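You operate a simulated robot arm through the tools that you are given. There is no shell and no other tool. Be economical: measure what you need, move in short steps, check, and stop when the job is done.

You are at the controls of a simulated robot arm. One attempt, no reset.

Task
Wipe the dust off the serving tray, then press in both missing feet.
Fine: use the drying pad and put it back.

Only the result counts: the job must be done as asked and must still hold three seconds after the hand-in. Knocking over, shifting, dropping, spilling or breaking anything else fails it.

Robot
A 7-joint arm with a two-finger parallel gripper, fixed in place. Base frame: the origin is at the foot of the arm, x ahead of it, y to its left, z up. Readings come in mm, degrees, newtons and seconds.
With the tool pointing down near the work surface it reaches from about 220 to 740 mm from the base axis. Its first joint turns from -166.0 to 166.0 degrees. Payload 1.57 kg.
Tool frame: the origin (TCP) lies between the finger pads and is the grasp point; the fingertips stand 30 mm ahead of it; z points along the fingers, y is the line along which they close. Largest opening 110 mm; finger width 24, thickness 12; the body of the gripper, 48 by 112 mm, starts 78 mm behind the TCP.
Orientation is told as [roll, pitch, yaw] about the base's x, y, z axes, in that order, counted from this pose: with the fingers straight down and closing along the base's y, the tool's x points along the base's -x, its y along +y and its z along -z.

Tools
- The arm moves only by the tool arm_command. Its argument "plan" is a list of rows, each a list of 7 numbers: the shift along the tool's x, y, z in cm, then the turn, a rotation vector about the tool's x, y, z in degrees, then the finger opening in cm, from 0 to 11. In form: [[tx, ty, tz, rx, ry, rz, hand], ...]. A call has 1 to 20 rows; each row shifts and turns the commanded pose from where the row before left it, along the tool's axes as they then stand. Rows are played at 5 a second. More than 50 mm and 8.6 degrees between two rows, or a gripper value outside its range, and nothing of the call is played. Where a pose cannot be reached the arm comes as near as it can. A force on the tool above 40 N (or 10 N above the force at the start of the call, whichever is more), or a blocked arm, ends the call early, and 0.2 s more pass. Each finger travels about 45 mm/s and halts on what it meets, pressing with about 27 N; the grip force reading is that of the motor and also rises with nothing between the fingers. The clock runs only during rows and for 0.2 s after the last one: add rows that do not move to give the fingers time. The reply holds the time, the measured pose of the TCP, the force on the tool along the base axes, the opening and the grip force, in the units named above and with some noise, and new pictures: "show" is both (left out), scene, wrist or none.
- Cameras (640 x 400 px; columns grow to the right, rows downward): "scene" is fixed at [401.8, 650.1, 1573.2]; the picture's right is [-1.00, 0.02, 0.00], its down [0.01, 0.43, -0.90] and it looks along [-0.02, -0.90, -0.43] (base axes); focal length 339 px, centre (320, 200). "wrist" rides on the gripper at [-36, 0, -80] in the tool frame; the picture's right is [0.00, -1.00, 0.00], its down [0.97, 0.00, -0.24] and it looks along [0.24, 0.00, 0.97] (tool axes); focal length 218 px, centre (320, 200). There is no depth. A picture from a camera that has moved, and an enlarged one, comes with that camera's place and axes in the base frame and with its lens.
- slide_trunk(by): slides the trunk up (or, below 0, down) by that many mm; the arm rides with it, the base frame stays. It gives what a move gives, with no picture.
- close_up(camera, box): a new picture of the part [left, top, right, bottom] of that camera's present view, enlarged. No time passes.
- hand_in(): hands the job in; it is judged then, once.

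Go step by step. Nothing tells you positions but the pictures and the camera data: compare them with the known pose of the tool, close in by small moves and look again before you grip or let go. The budget is 120 turns and 150 pictures, counting those below and the enlarged ones. Unless the task says otherwise, let go and move clear before handing in, and close with one line.

The tools are called after "Emit:" as a command line: name --pt "numbers of a row" for each row, then --argument value for the rest, lists and objects as JSON in quotes. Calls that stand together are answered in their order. arm_command: Moves the arm, as the interface text tells. Its arguments: {"type":"object","properties":{"plan":{"type":"array","items":{"type":"array","items":{"type":"number"}}},"show":{"type":"string","enum":["both","scene","wrist","none"]}},"required":["plan"]} The other tools are called the same way: slide_trunk (by) slides the trunk up or down; close_up (camera, box) takes an enlarged picture of a part of a camera's view; hand_in () hands the job in.

At the start:

```text
time: 0.0
tool_pos: [360.0, -320.7, 1147.9]
tcp_rot: [-0.1, 0.0, 0.0]
force: [-1.1, 0.0, 0.4]
opening: 110.2
gripper_force: 0.1
trunk travel left (down, up): [-453.0, 137.0]
```

scene: 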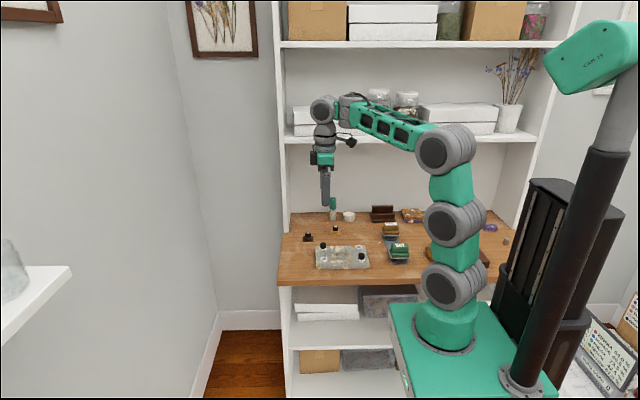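
wrist: 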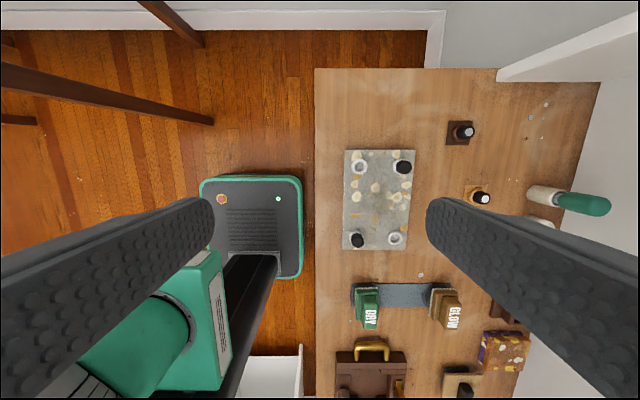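

I see a tray with two black feet and two empty sockets, two loose feet on stands, and two pads labelled "DRY" and "GLOW". I'll look closer first.

Emit:
close_up --camera "wrist" --box '[310, 110, 630, 310]'

Emit:
close_up --camera "wrist" --box '[330, 260, 570, 400]'

Emit:
close_up --camera "scene" --box '[270, 190, 520, 300]'

```text
2.00 times, centred on (470, 210) of wrist
camera zoom: at [396.5, -320.2, 1226.9], right [0.0, -1.0, 0.0], down [-0.97, 0.0, 0.24], along [-0.24, 0.0, -0.97], focal length 436 px, centre (20, 180)
```

zoom: 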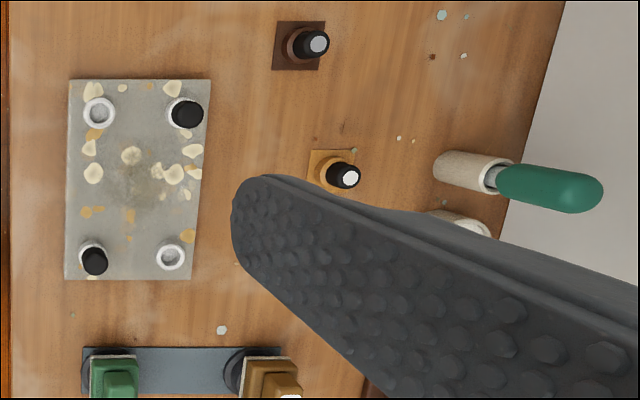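

```text
2.67 times, centred on (450, 330) of wrist
camera zoom: at [396.5, -320.2, 1226.9], right [0.0, -1.0, 0.0], down [-0.97, 0.0, 0.24], along [-0.24, 0.0, -0.97], focal length 582 px, centre (-27, -147)
```

zoom: 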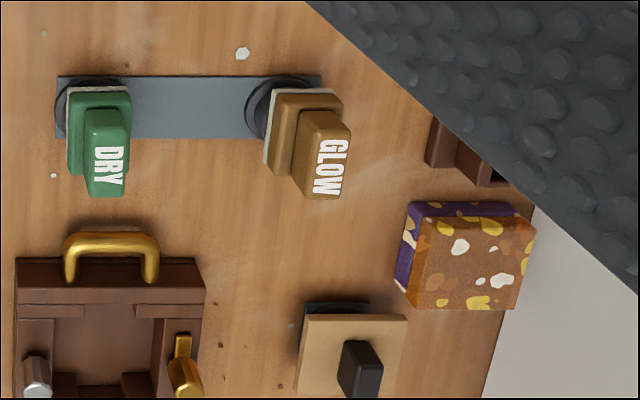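

```text
2.56 times, centred on (395, 245) of scene
camera zoom: at [401.8, 650.1, 1573.2], right [-1.0, 0.02, 0.0], down [0.01, 0.43, -0.9], along [-0.02, -0.9, -0.43], focal length 869 px, centre (128, 85)
```

zoom: 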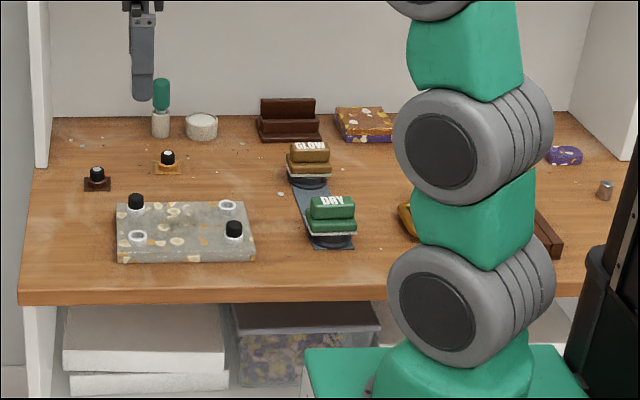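

The tray lies roughly at (295,-430), the loose feet near (418,-564) and (304,-620), and the DRY pad near (77,-422). I'll move closer to look at the feet and the tray.

Emit:
arm_command --pt "0 -4.5 2 0 0 0 11" --pt "0 -4.5 3 0 0 0 11" --pt "0 -4 3 0 0 0 11" --pt "0 -4 3 0 0 0 11" --pt "0 0 0 0 0 0 11"

```text
refused: row 2 steps farther than a row can; nothing moved
```

Emit:
arm_command --pt "0 -4 2 0 0 0 11" --pt "0 -4 2.5 0 0 0 11" --pt "0 -4 2.5 0 0 0 11" --pt "0 -4 2.5 0 0 0 11" --pt "0 0 0 0 0 0 11"

```text
time: 1.2
tool_pos: [360.4, -480.5, 1051.4]
tcp_rot: [0.0, 0.0, 0.2]
force: [-0.2, -0.6, 0.1]
opening: 110.1
gripper_force: 0.1
trunk travel left (down, up): [-453.0, 137.0]
camera wrist: at [397.2, -480.4, 1132.0], right [0.0, -1.0, 0.0], down [-0.97, 0.0, 0.24], along [-0.24, 0.0, -0.97], focal length 218 px, centre (320, 200)
```

scene: 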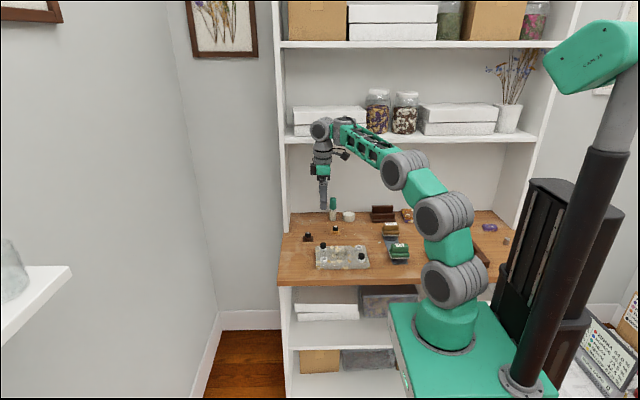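
wrist: 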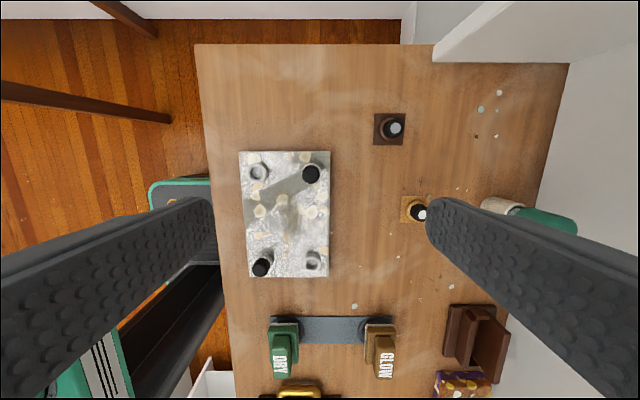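

Emit:
close_up --camera "wrist" --box '[220, 100, 460, 290]'

Emit:
close_up --camera "wrist" --box '[360, 100, 450, 230]'

Emit:
close_up --camera "scene" --box '[295, 205, 375, 275]'

Emit:
close_up --camera "scene" --box '[370, 205, 430, 270]'

```text
2.11 times, centred on (340, 195) of wrist
camera zoom: at [397.2, -480.4, 1132.0], right [0.0, -1.0, 0.0], down [-0.97, 0.0, 0.24], along [-0.24, 0.0, -0.97], focal length 460 px, centre (278, 210)
```

zoom: 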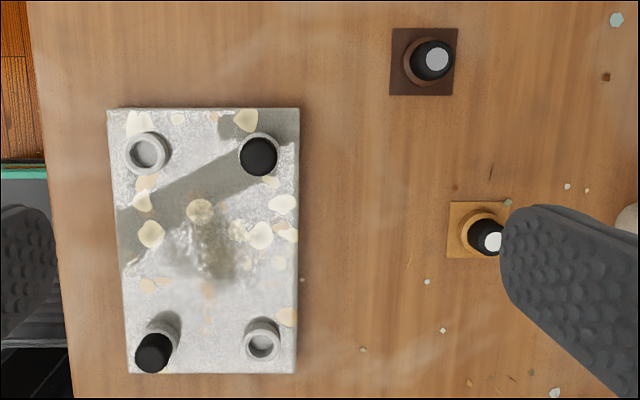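

```text
3.08 times, centred on (405, 165) of wrist
camera zoom: at [397.2, -480.4, 1132.0], right [0.0, -1.0, 0.0], down [-0.97, 0.0, 0.24], along [-0.24, 0.0, -0.97], focal length 672 px, centre (58, 308)
```

zoom: 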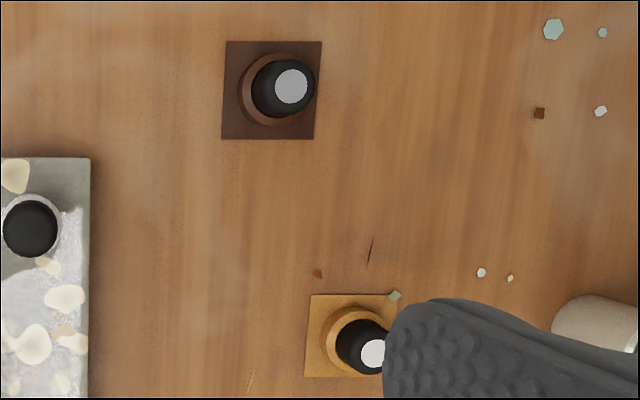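

```text
5.71 times, centred on (335, 240) of scene
camera zoom: at [401.8, 650.1, 1573.2], right [-1.0, 0.02, 0.0], down [0.01, 0.43, -0.9], along [-0.02, -0.9, -0.43], focal length 1939 px, centre (234, -29)
```

zoom: 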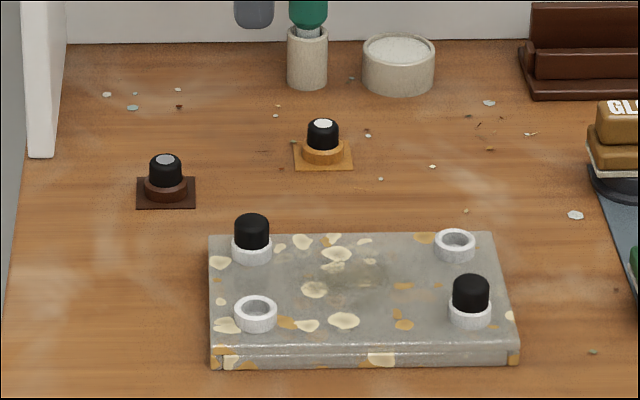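

```text
6.15 times, centred on (400, 238) of scene
camera zoom: at [401.8, 650.1, 1573.2], right [-1.0, 0.02, 0.0], down [0.01, 0.43, -0.9], along [-0.02, -0.9, -0.43], focal length 2088 px, centre (-172, -31)
```

zoom: 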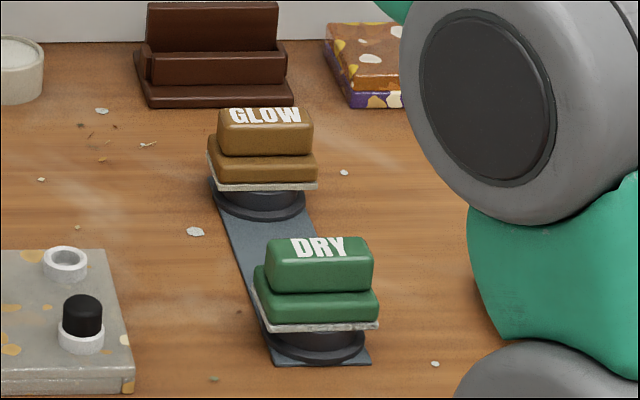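

The loose feet carry light discs on top, while the mounted feet are plain black. I need a nearer look to tell which end is which.

Emit:
arm_command --pt "-2 -3 3 0 0 0 11" --pt "-2 -3 3 0 0 0 11" --pt "-2 -2 3 0 0 0 11" --pt "0 0 0 0 0 0 11" --show "wrist"

Emit:
close_up --camera "scene" --box '[315, 235, 375, 272]'

Emit:
close_up --camera "scene" --box '[300, 220, 345, 248]'

```text
time: 2.2
tool_pos: [420.8, -558.6, 960.2]
tcp_rot: [0.0, 0.1, 0.1]
force: [0.1, 0.5, -0.8]
opening: 110.0
gripper_force: 0.1
trunk travel left (down, up): [-453.0, 137.0]
camera wrist: at [456.4, -559.3, 1040.2], right [0.0, -1.0, 0.0], down [-0.97, 0.0, 0.24], along [-0.24, 0.0, -0.97], focal length 218 px, centre (320, 200)
```

wrist: 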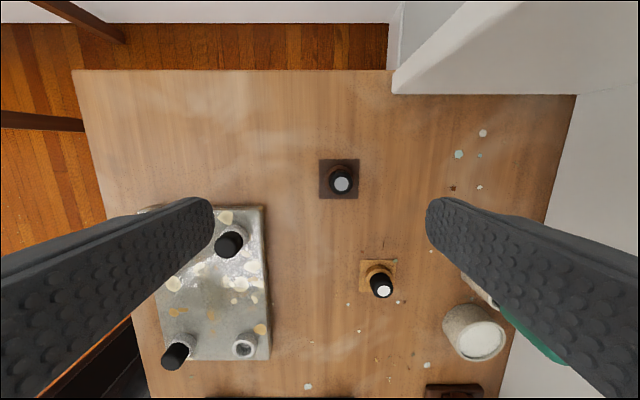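

```text
10.67 times, centred on (345, 254) of scene
camera zoom: at [401.8, 650.1, 1573.2], right [-1.0, 0.02, 0.0], down [0.01, 0.43, -0.9], along [-0.02, -0.9, -0.43], focal length 3620 px, centre (53, -371)
```

zoom: 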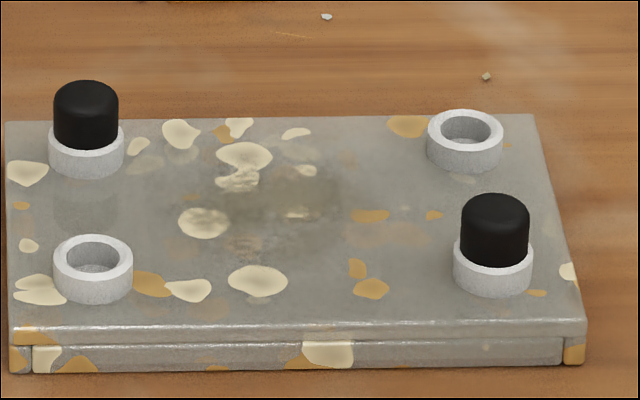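

```text
14.22 times, centred on (322, 234) of scene
camera zoom: at [401.8, 650.1, 1573.2], right [-1.0, 0.02, 0.0], down [0.01, 0.43, -0.9], along [-0.02, -0.9, -0.43], focal length 4826 px, centre (284, -284)
```

zoom: 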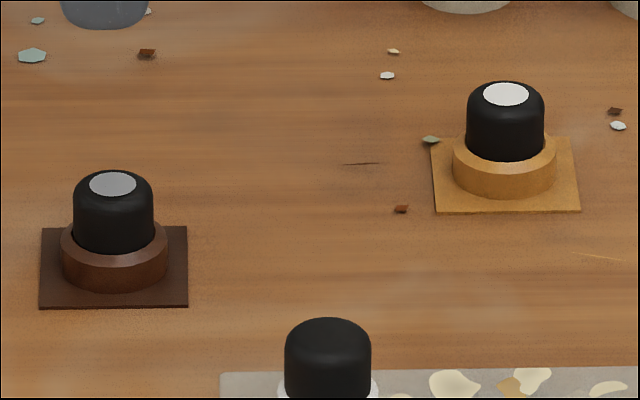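

The loose feet stand stem-down in their holders, just like the mounted ones, with a grey and a white disc. Next I view the DRY pad from above.

Emit:
arm_command --pt "3.9 1.75 -1.2 0 0 0 11" --pt "3.9 1.75 -1.2 0 0 0 11" --pt "3.9 1.75 -1.2 0 0 0 11" --pt "3.9 1.75 -1.2 0 0 0 11" --pt "3.9 1.75 0 0 0 0 11" --pt "3.9 1.75 0 0 0 0 11" --pt "3.9 1.75 0 0 0 0 11" --pt "3 1.75 0 0 0 0 11" --pt "0 0 0 0 0 0 11"

```text
time: 4.2
tool_pos: [116.2, -418.1, 1008.8]
tcp_rot: [0.0, 0.0, 0.1]
force: [0.2, 0.4, 0.2]
opening: 109.9
gripper_force: 0.1
trunk travel left (down, up): [-453.0, 137.0]
camera wrist: at [152.6, -418.4, 1087.8], right [0.0, -1.0, 0.0], down [-0.97, 0.0, 0.24], along [-0.24, 0.0, -0.97], focal length 218 px, centre (320, 200)
```

scene: 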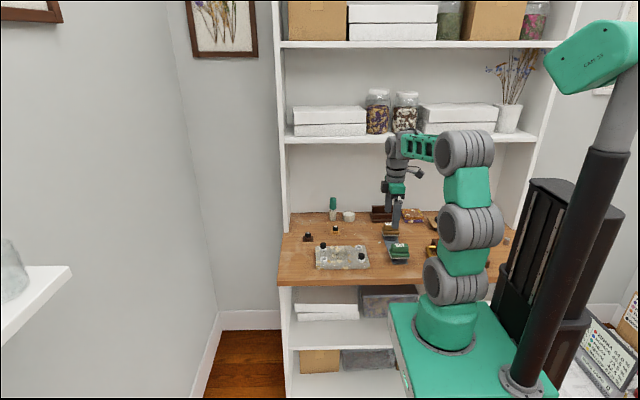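
wrist: 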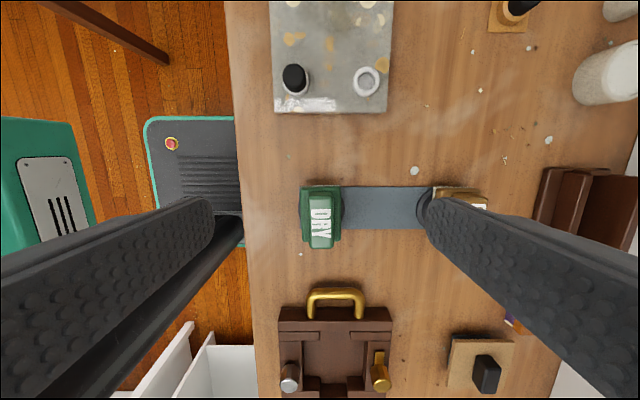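

Emit:
close_up --camera "wrist" --box '[270, 160, 370, 270]'

Emit:
close_up --camera "wrist" --box '[260, 0, 410, 120]'

Emit:
close_up --camera "scene" --box '[380, 235, 415, 270]'

```text
3.64 times, centred on (320, 215) of wrist
camera zoom: at [152.6, -418.4, 1087.8], right [0.0, -1.0, 0.0], down [-0.97, 0.0, 0.24], along [-0.24, 0.0, -0.97], focal length 794 px, centre (320, 146)
```

zoom: 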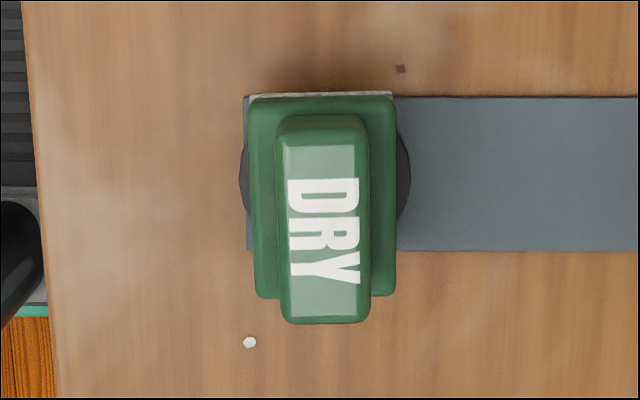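

```text
3.33 times, centred on (335, 60) of wrist
camera zoom: at [152.6, -418.4, 1087.8], right [0.0, -1.0, 0.0], down [-0.97, 0.0, 0.24], along [-0.24, 0.0, -0.97], focal length 728 px, centre (270, 667)
```

zoom: 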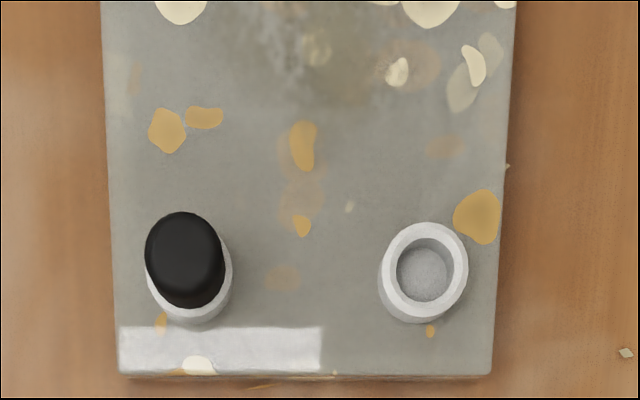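

```text
11.43 times, centred on (398, 252) of scene
camera zoom: at [401.8, 650.1, 1573.2], right [-1.0, 0.02, 0.0], down [0.01, 0.43, -0.9], along [-0.02, -0.9, -0.43], focal length 3878 px, centre (-566, -400)
```

zoom: 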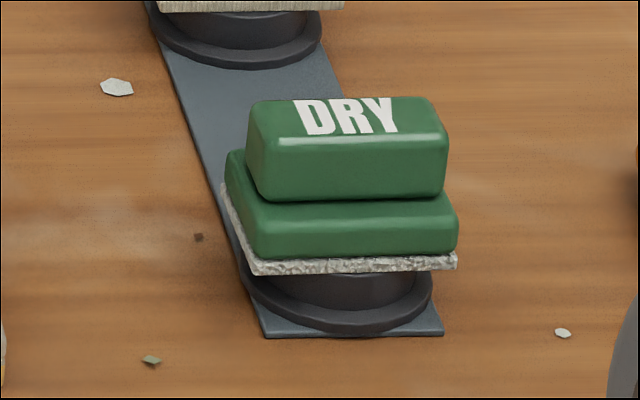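

The DRY pad's handle is about 28 mm wide in y, with its centre near (78,-419) and its top at about z 873. I descend with open fingers and check.

Emit:
arm_command --pt "3.8 -0.1 0 0 0 0 11" --pt "0 0 4 0 0 0 7" --pt "0 0 3.5 0 0 0 6" --pt "0 0 0 0 0 0 6" --pt "0 0 0 0 0 0 6"

```text
time: 5.4
tool_pos: [79.3, -421.4, 932.1]
tcp_rot: [0.0, 0.0, 0.1]
force: [0.1, 0.0, -0.4]
opening: 59.9
gripper_force: 0.0
trunk travel left (down, up): [-453.0, 137.0]
camera wrist: at [115.6, -421.0, 1013.0], right [0.0, -1.0, 0.0], down [-0.97, 0.0, 0.24], along [-0.24, 0.0, -0.97], focal length 218 px, centre (320, 200)
```

scene: 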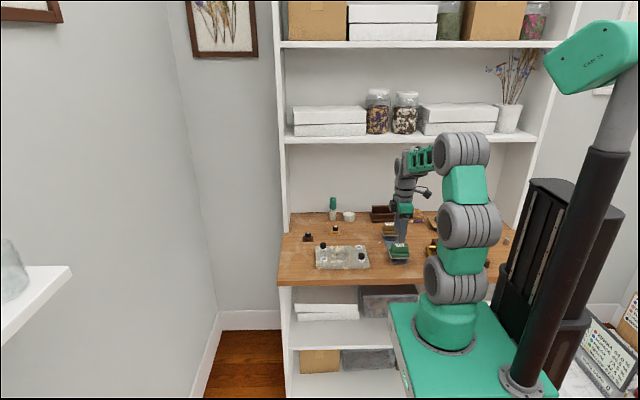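
wrist: 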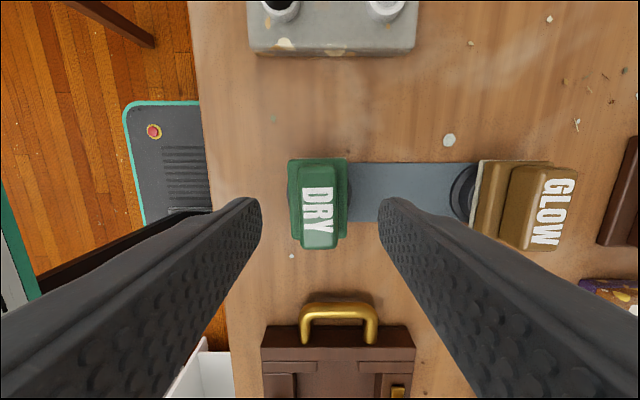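

The handle is centred under the fingers. I lower to z ≈ 882 and close.

Emit:
arm_command --pt "0.3 0 2.5 0 0 0 6" --pt "0 0 2.4 0 0 0 6" --pt "0 0 0 0 0 0 6" --pt "0 0 0 0 0 0 2" --pt "0 0 0 0 0 0 2" --pt "0 0 0 0 0 0 2" --pt "0 0 0 0 0 0 2"

Emit:
close_up --camera "scene" --box '[375, 220, 425, 270]'

```text
time: 7.0
tool_pos: [77.8, -420.3, 885.4]
tcp_rot: [0.0, 0.0, 0.0]
force: [-0.6, 0.7, 0.0]
opening: 27.2
gripper_force: 26.9
trunk travel left (down, up): [-453.0, 137.0]
camera wrist: at [113.0, -420.8, 965.4], right [0.0, -1.0, 0.0], down [-0.97, 0.0, 0.24], along [-0.24, 0.0, -0.97], focal length 218 px, centre (320, 200)
```

scene: 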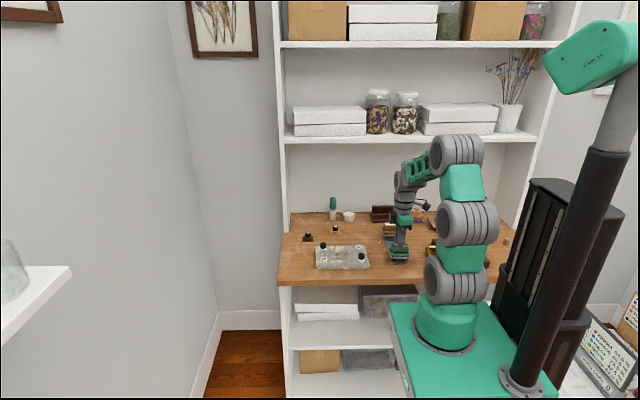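
wrist: 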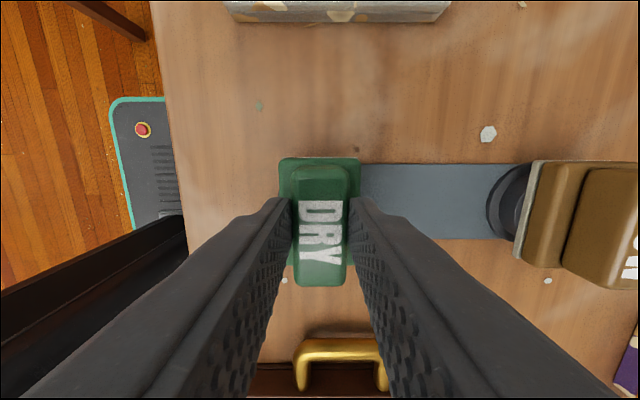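

```text
8.00 times, centred on (400, 245) of scene
camera zoom: at [401.8, 650.1, 1573.2], right [-1.0, 0.02, 0.0], down [0.01, 0.43, -0.9], along [-0.02, -0.9, -0.43], focal length 2715 px, centre (-320, -160)
```

zoom: 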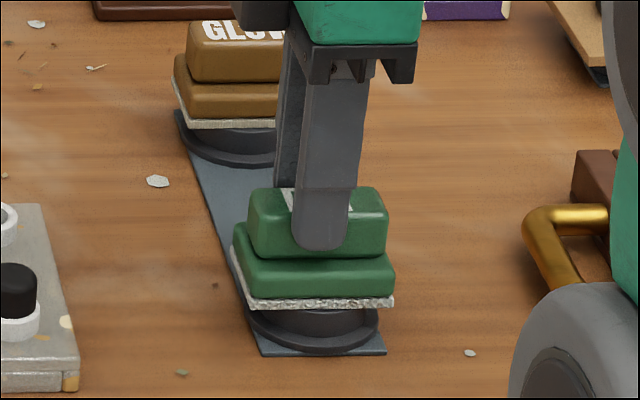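

The pad is gripped (opening 27 mm), and the dock pose is TCP (77.8, -420.3, 885.4). I lift it gently.

Emit:
arm_command --pt "0 0 -1 0 0 0 2" --pt "0 0 -2 0 0 0 2" --pt "0 0 -3 0 0 0 2" --pt "0 0 0 0 0 0 2" --show "wrist"

Emit:
close_up --camera "scene" --box '[375, 210, 425, 270]'

```text
time: 8.0
tool_pos: [76.4, -420.2, 945.8]
tcp_rot: [0.0, 0.0, 0.0]
force: [0.4, 0.6, -0.4]
opening: 27.2
gripper_force: 26.6
trunk travel left (down, up): [-453.0, 137.0]
camera wrist: at [113.2, -420.9, 1026.7], right [0.0, -1.0, 0.0], down [-0.97, 0.0, 0.24], along [-0.24, 0.0, -0.97], focal length 218 px, centre (320, 200)
```

wrist: 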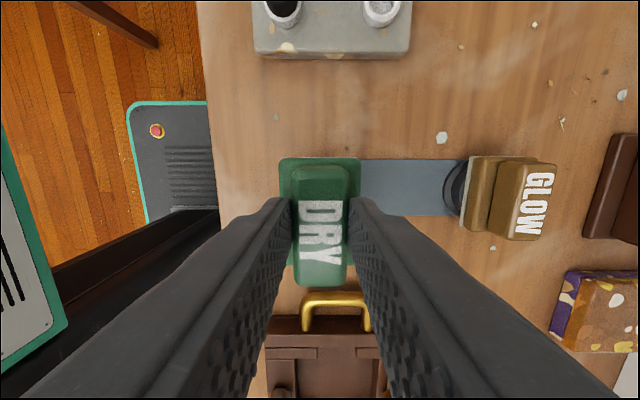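

```text
6.67 times, centred on (400, 240) of scene
camera zoom: at [401.8, 650.1, 1573.2], right [-1.0, 0.02, 0.0], down [0.01, 0.43, -0.9], along [-0.02, -0.9, -0.43], focal length 2262 px, centre (-213, -67)
```

zoom: 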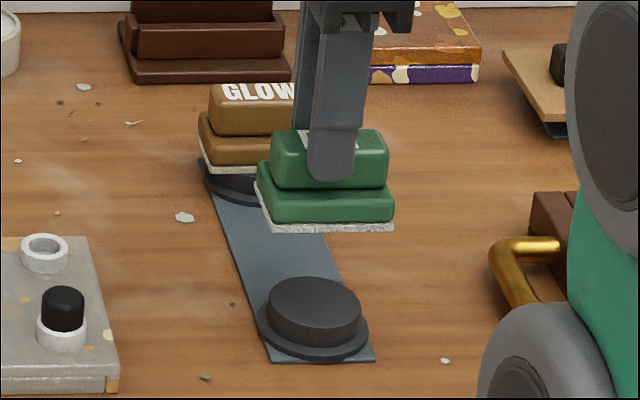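

I carry the pad over the middle of the tray, between the sockets.

Emit:
arm_command --pt "-4.3 -0.2 0 0 0 0 2" --pt "-4.3 -0.2 0 0 0 0 2" --pt "-4.3 -0.2 0 0 0 0 2" --pt "-4.3 -0.2 0 0 0 0 2" --pt "-4.3 -0.3 0 0 0 0 2" --pt "0 0 2 0 0 0 2" --pt "0 0 0 0 0 0 2" --show "wrist"

Emit:
close_up --camera "scene" --box '[310, 220, 380, 275]'

```text
time: 9.6
tool_pos: [291.0, -434.1, 924.7]
tcp_rot: [0.0, 0.0, 0.0]
force: [0.5, 0.5, -1.0]
opening: 27.0
gripper_force: 27.2
trunk travel left (down, up): [-453.0, 137.0]
camera wrist: at [326.1, -434.1, 1005.4], right [0.0, -1.0, 0.0], down [-0.97, 0.0, 0.24], along [-0.24, 0.0, -0.97], focal length 218 px, centre (320, 200)
```

wrist: 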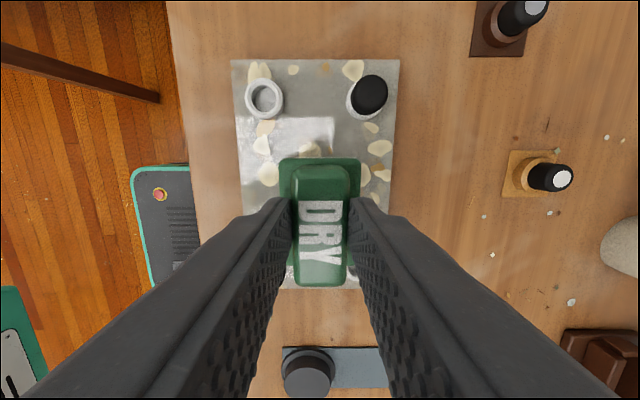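

```text
7.27 times, centred on (345, 248) of scene
camera zoom: at [401.8, 650.1, 1573.2], right [-1.0, 0.02, 0.0], down [0.01, 0.43, -0.9], along [-0.02, -0.9, -0.43], focal length 2468 px, centre (138, -146)
```

zoom: 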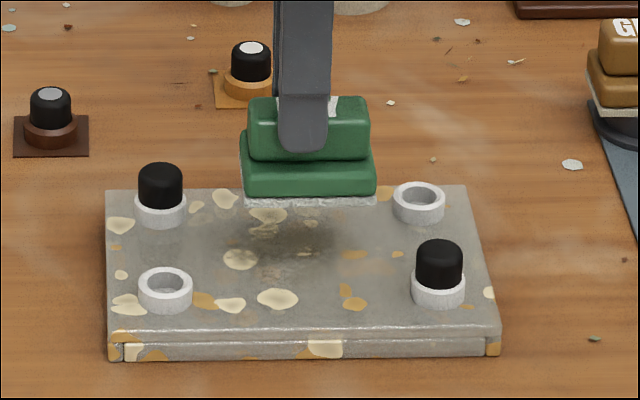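

The pad is clear of all rings. I lower until contact.

Emit:
arm_command --pt "0 0.2 2.5 0 0 0 2" --pt "0 0 1.5 0 0 0 2" --pt "0 0 0.3 0 0 0 2" --pt "0 0 0.2 0 0 0 2" --pt "0 0 0.2 0 0 0 2" --pt "0 0 0.2 0 0 0 2" --pt "0 0 0 0 0 0 2" --show "none"

Emit:
close_up --camera "scene" --box '[310, 220, 380, 275]'

```text
time: 11.2
tool_pos: [291.7, -430.6, 879.8]
tcp_rot: [-0.2, -0.1, -0.1]
force: [-1.0, -2.5, 21.0]
opening: 27.3
gripper_force: 26.5
trunk travel left (down, up): [-453.0, 137.0]
```

```text
7.27 times, centred on (345, 248) of scene
camera zoom: at [401.8, 650.1, 1573.2], right [-1.0, 0.02, 0.0], down [0.01, 0.43, -0.9], along [-0.02, -0.9, -0.43], focal length 2468 px, centre (138, -146)
```

zoom: 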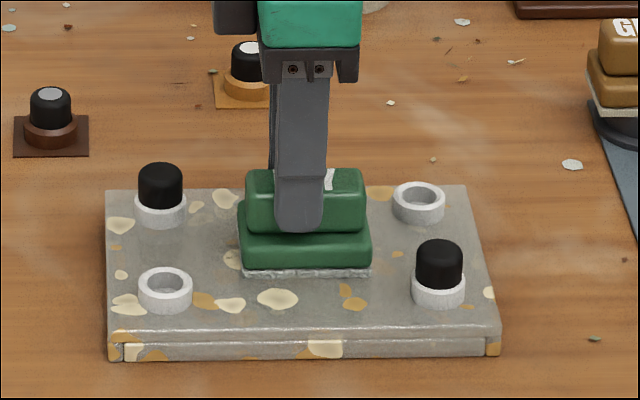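

The pad touches with about 21 N. I ease off slightly and sweep along y in lanes, staying between the ring rows.

Emit:
arm_command --pt "0 0 -0.15 0 0 0 2" --pt "0 1 0 0 0 0 2" --pt "0 1 0 0 0 0 2" --pt "0 1 0 0 0 0 2" --pt "0 -1.5 0 0 0 0 2" --pt "0 -1.5 0 0 0 0 2" --pt "0 -1.5 0 0 0 0 2" --pt "0 -1.5 0 0 0 0 2" --pt "0.6 0 0 0 0 0 2" --pt "0.6 0 0 0 0 0 2" --pt "0 1.5 0 0 0 0 2" --pt "0 1.5 0 0 0 0 2" --pt "0 1.5 0 0 0 0 2" --pt "0 1.5 0 0 0 0 2" --pt "0 0 0 0 0 0 2" --show "none"

Emit:
close_up --camera "scene" --box '[310, 220, 380, 275]'

```text
time: 14.4
tool_pos: [279.6, -401.5, 878.4]
tcp_rot: [0.0, 0.1, -0.1]
force: [-1.3, -2.4, 13.4]
opening: 27.1
gripper_force: 27.2
trunk travel left (down, up): [-453.0, 137.0]
```

```text
7.27 times, centred on (345, 248) of scene
camera zoom: at [401.8, 650.1, 1573.2], right [-1.0, 0.02, 0.0], down [0.01, 0.43, -0.9], along [-0.02, -0.9, -0.43], focal length 2468 px, centre (138, -146)
```

zoom: 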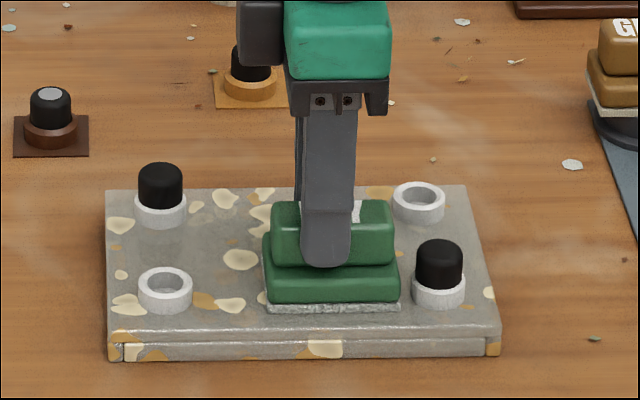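

Dust is coming off and the tray hasn't shifted. I sweep the other lanes, then lift and inspect.

Emit:
arm_command --pt "-0.8 0 0 0 0 0 2" --pt "-0.8 0 0 0 0 0 2" --pt "-0.8 0 0 0 0 0 2" --pt "0 -1.5 0 0 0 0 2" --pt "0 -1.5 0 0 0 0 2" --pt "0 -1.5 0 0 0 0 2" --pt "0 -1.5 0 0 0 0 2" --pt "0.8 0 0 0 0 0 2" --pt "0.4 0 0 0 0 0 2" --pt "0 1.5 0 0 0 0 2" --pt "0 1.5 0 0 0 0 2" --pt "0 1.5 0 0 0 0 2" --pt "0 1.5 0 0 0 0 2" --pt "0 -1.5 0 0 0 0 2" --pt "0 -1.5 0 0 0 0 2" --pt "0 0 -2 0 0 0 2" --pt "0 0 -4 0 0 0 2" --pt "4 0 -1 0 0 0 2" --pt "4 0 0 0 0 0 2" --pt "0 0 0 0 0 0 2" --show "wrist"

Emit:
close_up --camera "scene" --box '[310, 220, 380, 275]'

```text
time: 18.6
tool_pos: [210.3, -427.3, 947.2]
tcp_rot: [0.0, -0.1, 0.0]
force: [-0.4, 0.0, -1.1]
opening: 27.2
gripper_force: 27.5
trunk travel left (down, up): [-453.0, 137.0]
camera wrist: at [246.3, -428.0, 1027.8], right [0.0, -1.0, 0.0], down [-0.97, 0.0, 0.24], along [-0.24, 0.0, -0.97], focal length 218 px, centre (320, 200)
```

wrist: 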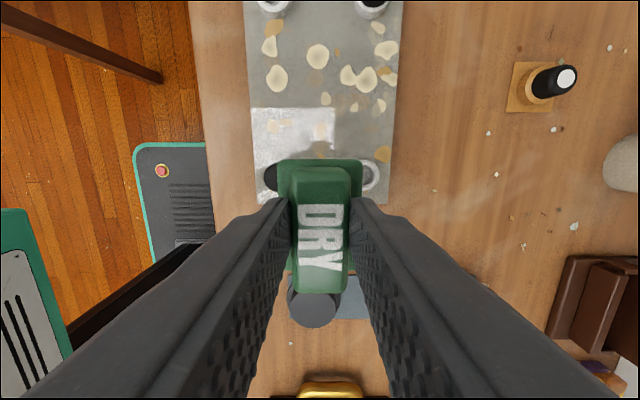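

```text
7.27 times, centred on (345, 248) of scene
camera zoom: at [401.8, 650.1, 1573.2], right [-1.0, 0.02, 0.0], down [0.01, 0.43, -0.9], along [-0.02, -0.9, -0.43], focal length 2468 px, centre (138, -146)
```

zoom: 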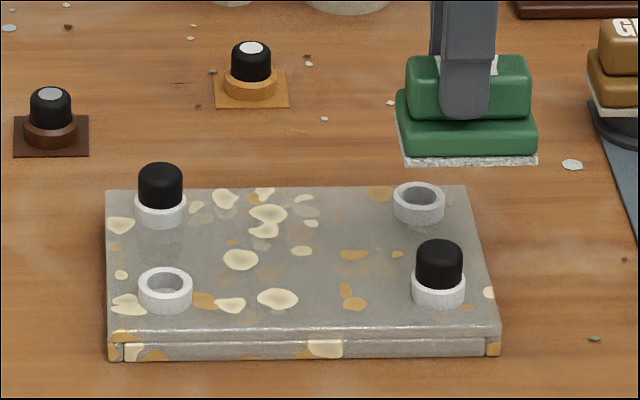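

The smudge looks gone and the tray hasn't moved. I double-check at higher zoom.

Emit:
close_up --camera "wrist" --box '[240, 0, 410, 165]'

Emit:
close_up --camera "scene" --box '[318, 242, 370, 270]'

```text
2.42 times, centred on (325, 82) of wrist
camera zoom: at [246.3, -428.0, 1027.8], right [0.0, -1.0, 0.0], down [-0.97, 0.0, 0.24], along [-0.24, 0.0, -0.97], focal length 529 px, centre (308, 485)
```

zoom: 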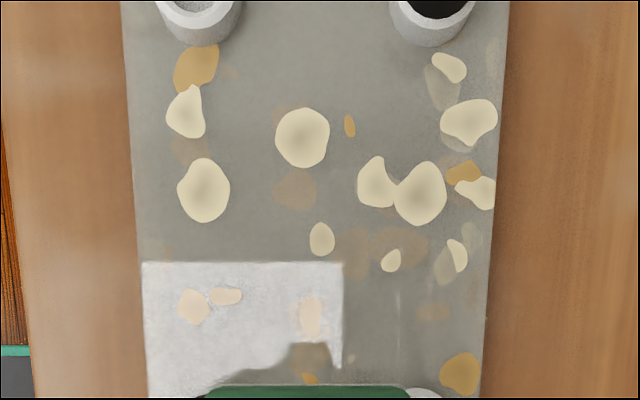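

```text
12.31 times, centred on (344, 256) of scene
camera zoom: at [401.8, 650.1, 1573.2], right [-1.0, 0.02, 0.0], down [0.01, 0.43, -0.9], along [-0.02, -0.9, -0.43], focal length 4177 px, centre (25, -489)
```

zoom: 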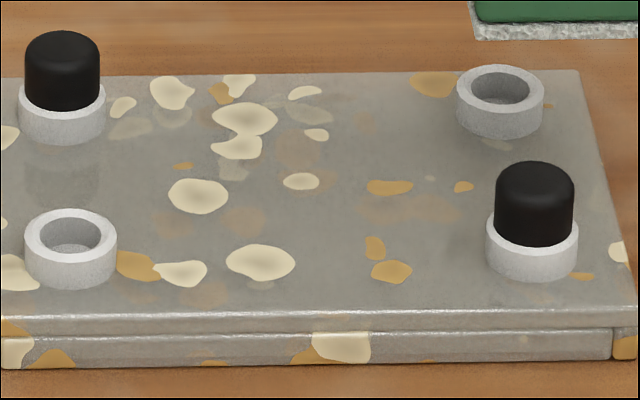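

The tray is clean. I return the pad to its dock.

Emit:
arm_command --pt "4.4 0.2 0 0 0 0 2" --pt "4.4 0.2 0 0 0 0 2" --pt "4.4 0.3 0 0 0 0 2" --pt "0 0 2 0 0 0 2" --pt "0 0 2 0 0 0 2" --pt "0 0 0 0 0 0 2" --show "wrist"

Emit:
close_up --camera "scene" --box '[375, 210, 425, 270]'

```text
time: 20.0
tool_pos: [81.3, -422.6, 906.2]
tcp_rot: [0.0, 0.1, 0.1]
force: [-0.1, -0.2, -0.6]
opening: 27.1
gripper_force: 27.0
trunk travel left (down, up): [-453.0, 137.0]
camera wrist: at [116.7, -422.7, 986.8], right [0.0, -1.0, 0.0], down [-0.97, 0.0, 0.24], along [-0.24, 0.0, -0.97], focal length 218 px, centre (320, 200)
```

wrist: 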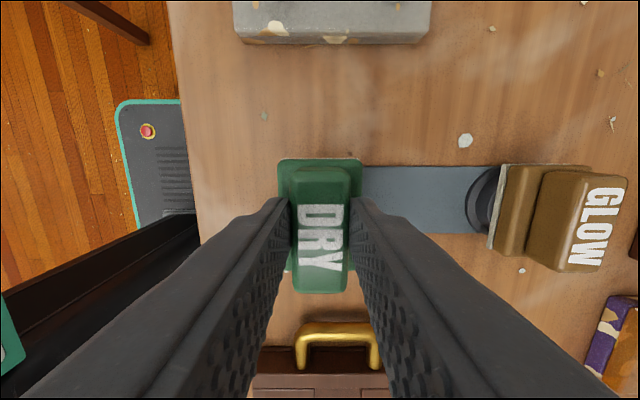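

```text
6.67 times, centred on (400, 240) of scene
camera zoom: at [401.8, 650.1, 1573.2], right [-1.0, 0.02, 0.0], down [0.01, 0.43, -0.9], along [-0.02, -0.9, -0.43], focal length 2262 px, centre (-213, -67)
```

zoom: 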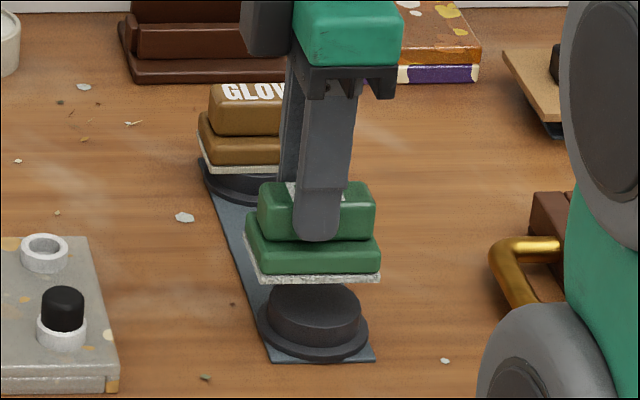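

I'm over the dock with a small offset, so I correct it and lower softly until contact.

Emit:
arm_command --pt "0.35 0.22 0.5 0 0 0 2" --pt "0 0 0.7 0 0 0 2" --pt "0 0 0.4 0 0 0 2" --pt "0 0 0.2 0 0 0 2" --pt "0 0 0.2 0 0 0 2" --pt "0 0 0 0 0 0 2" --show "none"

Emit:
close_up --camera "scene" --box '[375, 210, 425, 270]'

```text
time: 21.4
tool_pos: [76.8, -421.1, 888.1]
tcp_rot: [0.1, 0.1, 0.0]
force: [0.1, -0.2, -0.9]
opening: 27.2
gripper_force: 27.0
trunk travel left (down, up): [-453.0, 137.0]
```

```text
6.67 times, centred on (400, 240) of scene
camera zoom: at [401.8, 650.1, 1573.2], right [-1.0, 0.02, 0.0], down [0.01, 0.43, -0.9], along [-0.02, -0.9, -0.43], focal length 2262 px, centre (-213, -67)
```

zoom: 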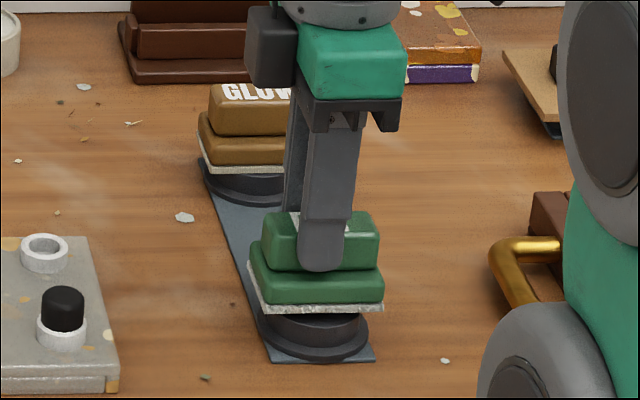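

Emit:
arm_command --pt "0 0 0.15 0 0 0 2" --pt "0 0 0.15 0 0 0 2" --pt "0 0 0.15 0 0 0 2" --pt "0 0 0 0 0 0 2" --show "none"

Emit:
close_up --camera "scene" --box '[380, 235, 415, 270]'

```text
time: 22.4
tool_pos: [77.5, -420.8, 884.0]
tcp_rot: [0.1, 0.0, 0.0]
force: [-0.1, -0.2, -1.3]
opening: 27.2
gripper_force: 27.4
trunk travel left (down, up): [-453.0, 137.0]
```

```text
11.43 times, centred on (398, 252) of scene
camera zoom: at [401.8, 650.1, 1573.2], right [-1.0, 0.02, 0.0], down [0.01, 0.43, -0.9], along [-0.02, -0.9, -0.43], focal length 3878 px, centre (-566, -400)
```

zoom: 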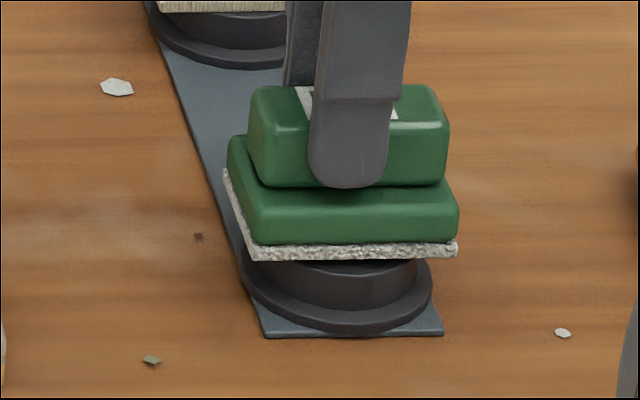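

The pad is still about 4 mm above its original seat (it slid up slightly in the grip), so I continue down.

Emit:
arm_command --pt "0 0 0.15 0 0 0 2" --pt "0 0 0.15 0 0 0 2" --pt "0 0 0.1 0 0 0 2" --pt "0 0 0.1 0 0 0 2" --pt "0 0 0 0 0 0 2" --show "none"

Emit:
close_up --camera "scene" --box '[380, 235, 415, 270]'

```text
time: 23.6
tool_pos: [75.6, -421.4, 880.9]
tcp_rot: [-0.1, 0.0, 0.0]
force: [-1.1, 1.6, 11.9]
opening: 27.0
gripper_force: 26.3
trunk travel left (down, up): [-453.0, 137.0]
```

```text
11.43 times, centred on (398, 252) of scene
camera zoom: at [401.8, 650.1, 1573.2], right [-1.0, 0.02, 0.0], down [0.01, 0.43, -0.9], along [-0.02, -0.9, -0.43], focal length 3878 px, centre (-566, -400)
```

zoom: 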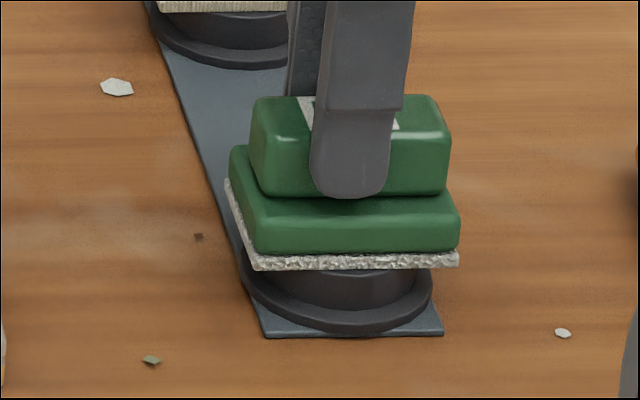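

It is seated. I relieve the load, open, and back off.

Emit:
arm_command --pt "0 0 -0.15 0 0 0 2" --pt "0 0 0 0 0 0 3.5" --pt "0 0 0 0 0 0 6" --pt "0 0 0 0 0 0 6" --pt "0 0 0 0 0 0 6" --pt "0 0 -3 0 0 0 6" --pt "0 0 -4 0 0 0 6" --pt "0 0 0 0 0 0 6" --show "wrist"

Emit:
close_up --camera "scene" --box '[380, 235, 415, 270]'

```text
time: 25.4
tool_pos: [76.8, -422.6, 951.4]
tcp_rot: [-0.1, 0.0, 0.0]
force: [-0.5, 0.0, -0.2]
opening: 59.9
gripper_force: 0.1
trunk travel left (down, up): [-453.0, 137.0]
camera wrist: at [112.4, -422.4, 1031.0], right [0.0, -1.0, 0.0], down [-0.97, 0.0, 0.24], along [-0.24, 0.0, -0.97], focal length 218 px, centre (320, 200)
```

wrist: 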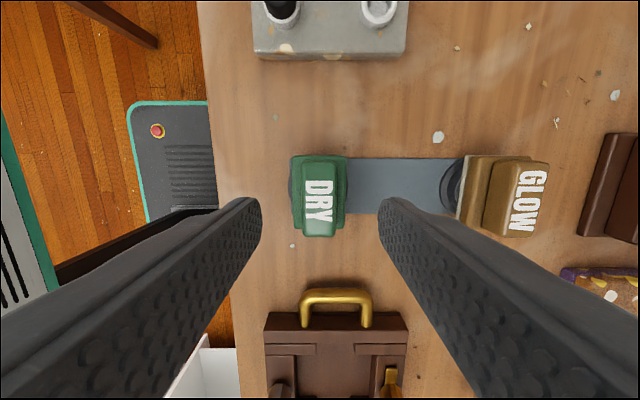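

```text
11.43 times, centred on (398, 252) of scene
camera zoom: at [401.8, 650.1, 1573.2], right [-1.0, 0.02, 0.0], down [0.01, 0.43, -0.9], along [-0.02, -0.9, -0.43], focal length 3878 px, centre (-566, -400)
```

zoom: 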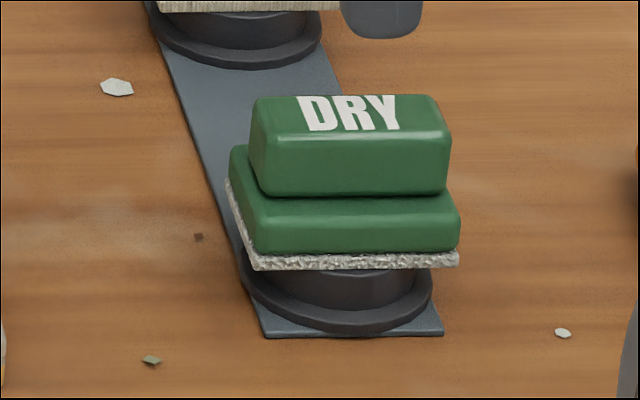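

The pad is back on its dock. Next I go above the loose foot on the brown stand, near (421,-579).

Emit:
arm_command --pt "-3.82 -1.74 -0.3 0 0 0 6" --pt "-3.82 -1.74 -0.3 0 0 0 6" --pt "-3.82 -1.74 -0.3 0 0 0 6" --pt "-3.82 -1.74 -0.3 0 0 0 6" --pt "-3.82 -1.74 0 0 0 0 6" --pt "-3.82 -1.74 0 0 0 0 6" --pt "-3.82 -1.74 0.3 0 0 0 6" --pt "-3.82 -1.74 0.3 0 0 0 6" --pt "-3.82 -1.74 0.6 0 0 0 6" --pt "0 0 3 0 0 0 6" --pt "0 0 0 0 0 0 6" --show "wrist"

Emit:
close_up --camera "wrist" --box '[260, 150, 380, 260]'

Emit:
close_up --camera "scene" --box '[295, 220, 325, 250]'

```text
time: 27.8
tool_pos: [411.2, -571.6, 921.5]
tcp_rot: [0.1, 0.0, -0.1]
force: [0.4, -0.5, 0.0]
opening: 60.2
gripper_force: 0.0
out of reach, approached as far as the arm can: row 9
trunk travel left (down, up): [-453.0, 137.0]
camera wrist: at [448.4, -573.1, 1001.6], right [0.0, -1.0, 0.0], down [-0.97, 0.0, 0.24], along [-0.24, 0.0, -0.97], focal length 218 px, centre (320, 200)
```

wrist: 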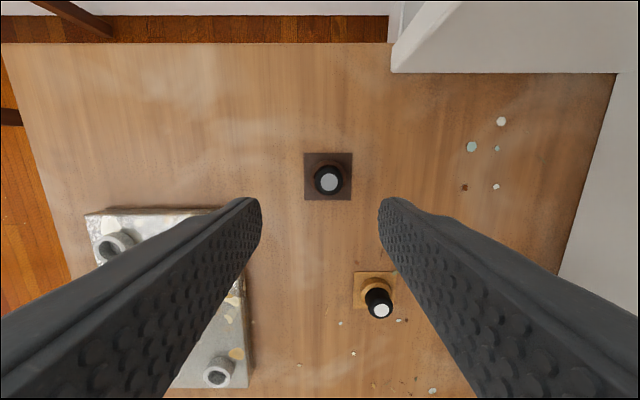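

```text
3.64 times, centred on (320, 205) of wrist
camera zoom: at [448.4, -573.1, 1001.6], right [0.0, -1.0, 0.0], down [-0.97, 0.0, 0.24], along [-0.24, 0.0, -0.97], focal length 794 px, centre (320, 182)
```

zoom: 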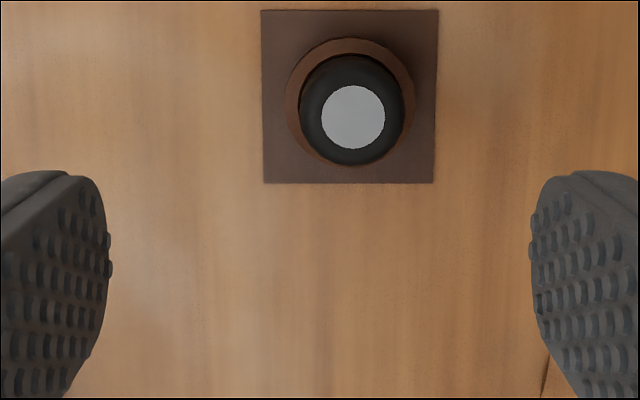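

```text
13.33 times, centred on (310, 235) of scene
camera zoom: at [401.8, 650.1, 1573.2], right [-1.0, 0.02, 0.0], down [0.01, 0.43, -0.9], along [-0.02, -0.9, -0.43], focal length 4525 px, centre (453, -267)
```

zoom: 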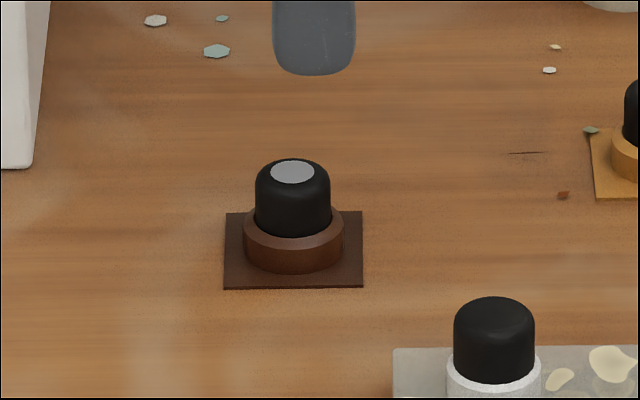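

The foot is at about (421,-580) with its top at z ≈ 833. I was near the reach limit, so I lower the trunk slightly to gain reach and see where the tool ends up.

Emit:
arm_command --pt "0 0 0 0 0 0 6" --show "none"

Emit:
slide_trunk --by -40

```text
time: 28.2
tool_pos: [413.5, -573.2, 921.8]
tcp_rot: [0.0, 0.0, 0.1]
force: [0.0, -0.5, 0.1]
opening: 60.1
gripper_force: 0.1
trunk travel left (down, up): [-453.0, 137.0]
```

```text
time: 29.0
tool_pos: [412.5, -572.6, 881.8]
tcp_rot: [0.0, 0.0, 0.0]
force: [0.0, 0.0, -0.1]
opening: 60.2
gripper_force: 0.0
trunk travel left (down, up): [-413.0, 177.0]
```

Emit:
arm_command --pt "-0.4 -0.35 0 0 0 0 6" --pt "-0.4 -0.35 0 0 0 0 6" --pt "0 0 0 0 0 0 6" --show "wrist"

```text
time: 29.8
tool_pos: [416.8, -577.1, 881.6]
tcp_rot: [0.0, 0.0, 0.0]
force: [0.2, -0.1, -0.3]
opening: 59.9
gripper_force: 0.1
out of reach, approached as far as the arm can: row 2
trunk travel left (down, up): [-413.0, 177.0]
camera wrist: at [453.3, -577.8, 961.5], right [0.0, -1.0, 0.0], down [-0.97, 0.0, 0.24], along [-0.24, 0.0, -0.97], focal length 218 px, centre (320, 200)
```

wrist: 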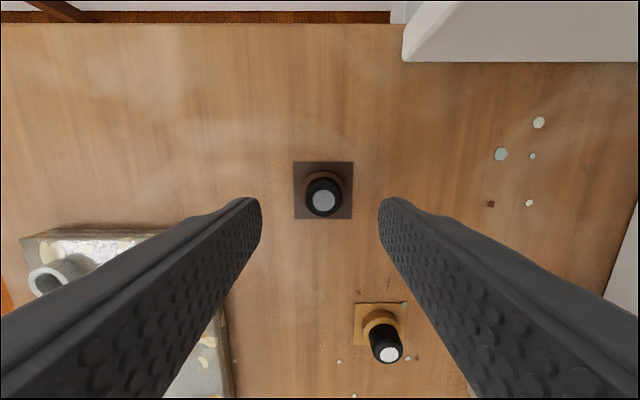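

Reach grows as the arm goes lower relative to the trunk, so I raise the trunk again and descend with the arm instead.

Emit:
slide_trunk --by 60

Emit:
arm_command --pt "0 0 4 0 0 0 6" --pt "0 0 2 0 0 0 6" --pt "-0.35 -0.2 0 0 0 0 6" --pt "0 0 0 0 0 0 6" --show "wrist"

```text
time: 30.8
tool_pos: [416.0, -578.1, 941.2]
tcp_rot: [0.1, 0.0, 0.0]
force: [0.3, 0.5, 0.4]
opening: 60.0
gripper_force: 0.0
trunk travel left (down, up): [-473.0, 117.0]
```

```text
time: 31.8
tool_pos: [420.9, -580.3, 882.0]
tcp_rot: [0.0, 0.0, 0.0]
force: [-0.2, -0.2, -0.1]
opening: 60.0
gripper_force: 0.0
trunk travel left (down, up): [-473.0, 117.0]
camera wrist: at [456.8, -579.5, 961.5], right [0.0, -1.0, 0.0], down [-0.97, 0.0, 0.24], along [-0.24, 0.0, -0.97], focal length 218 px, centre (320, 200)
```

wrist: 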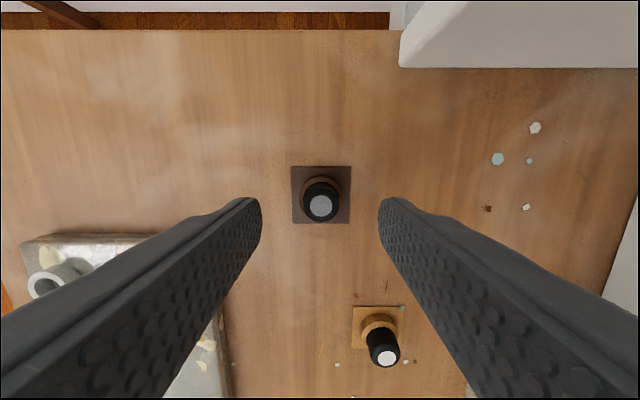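

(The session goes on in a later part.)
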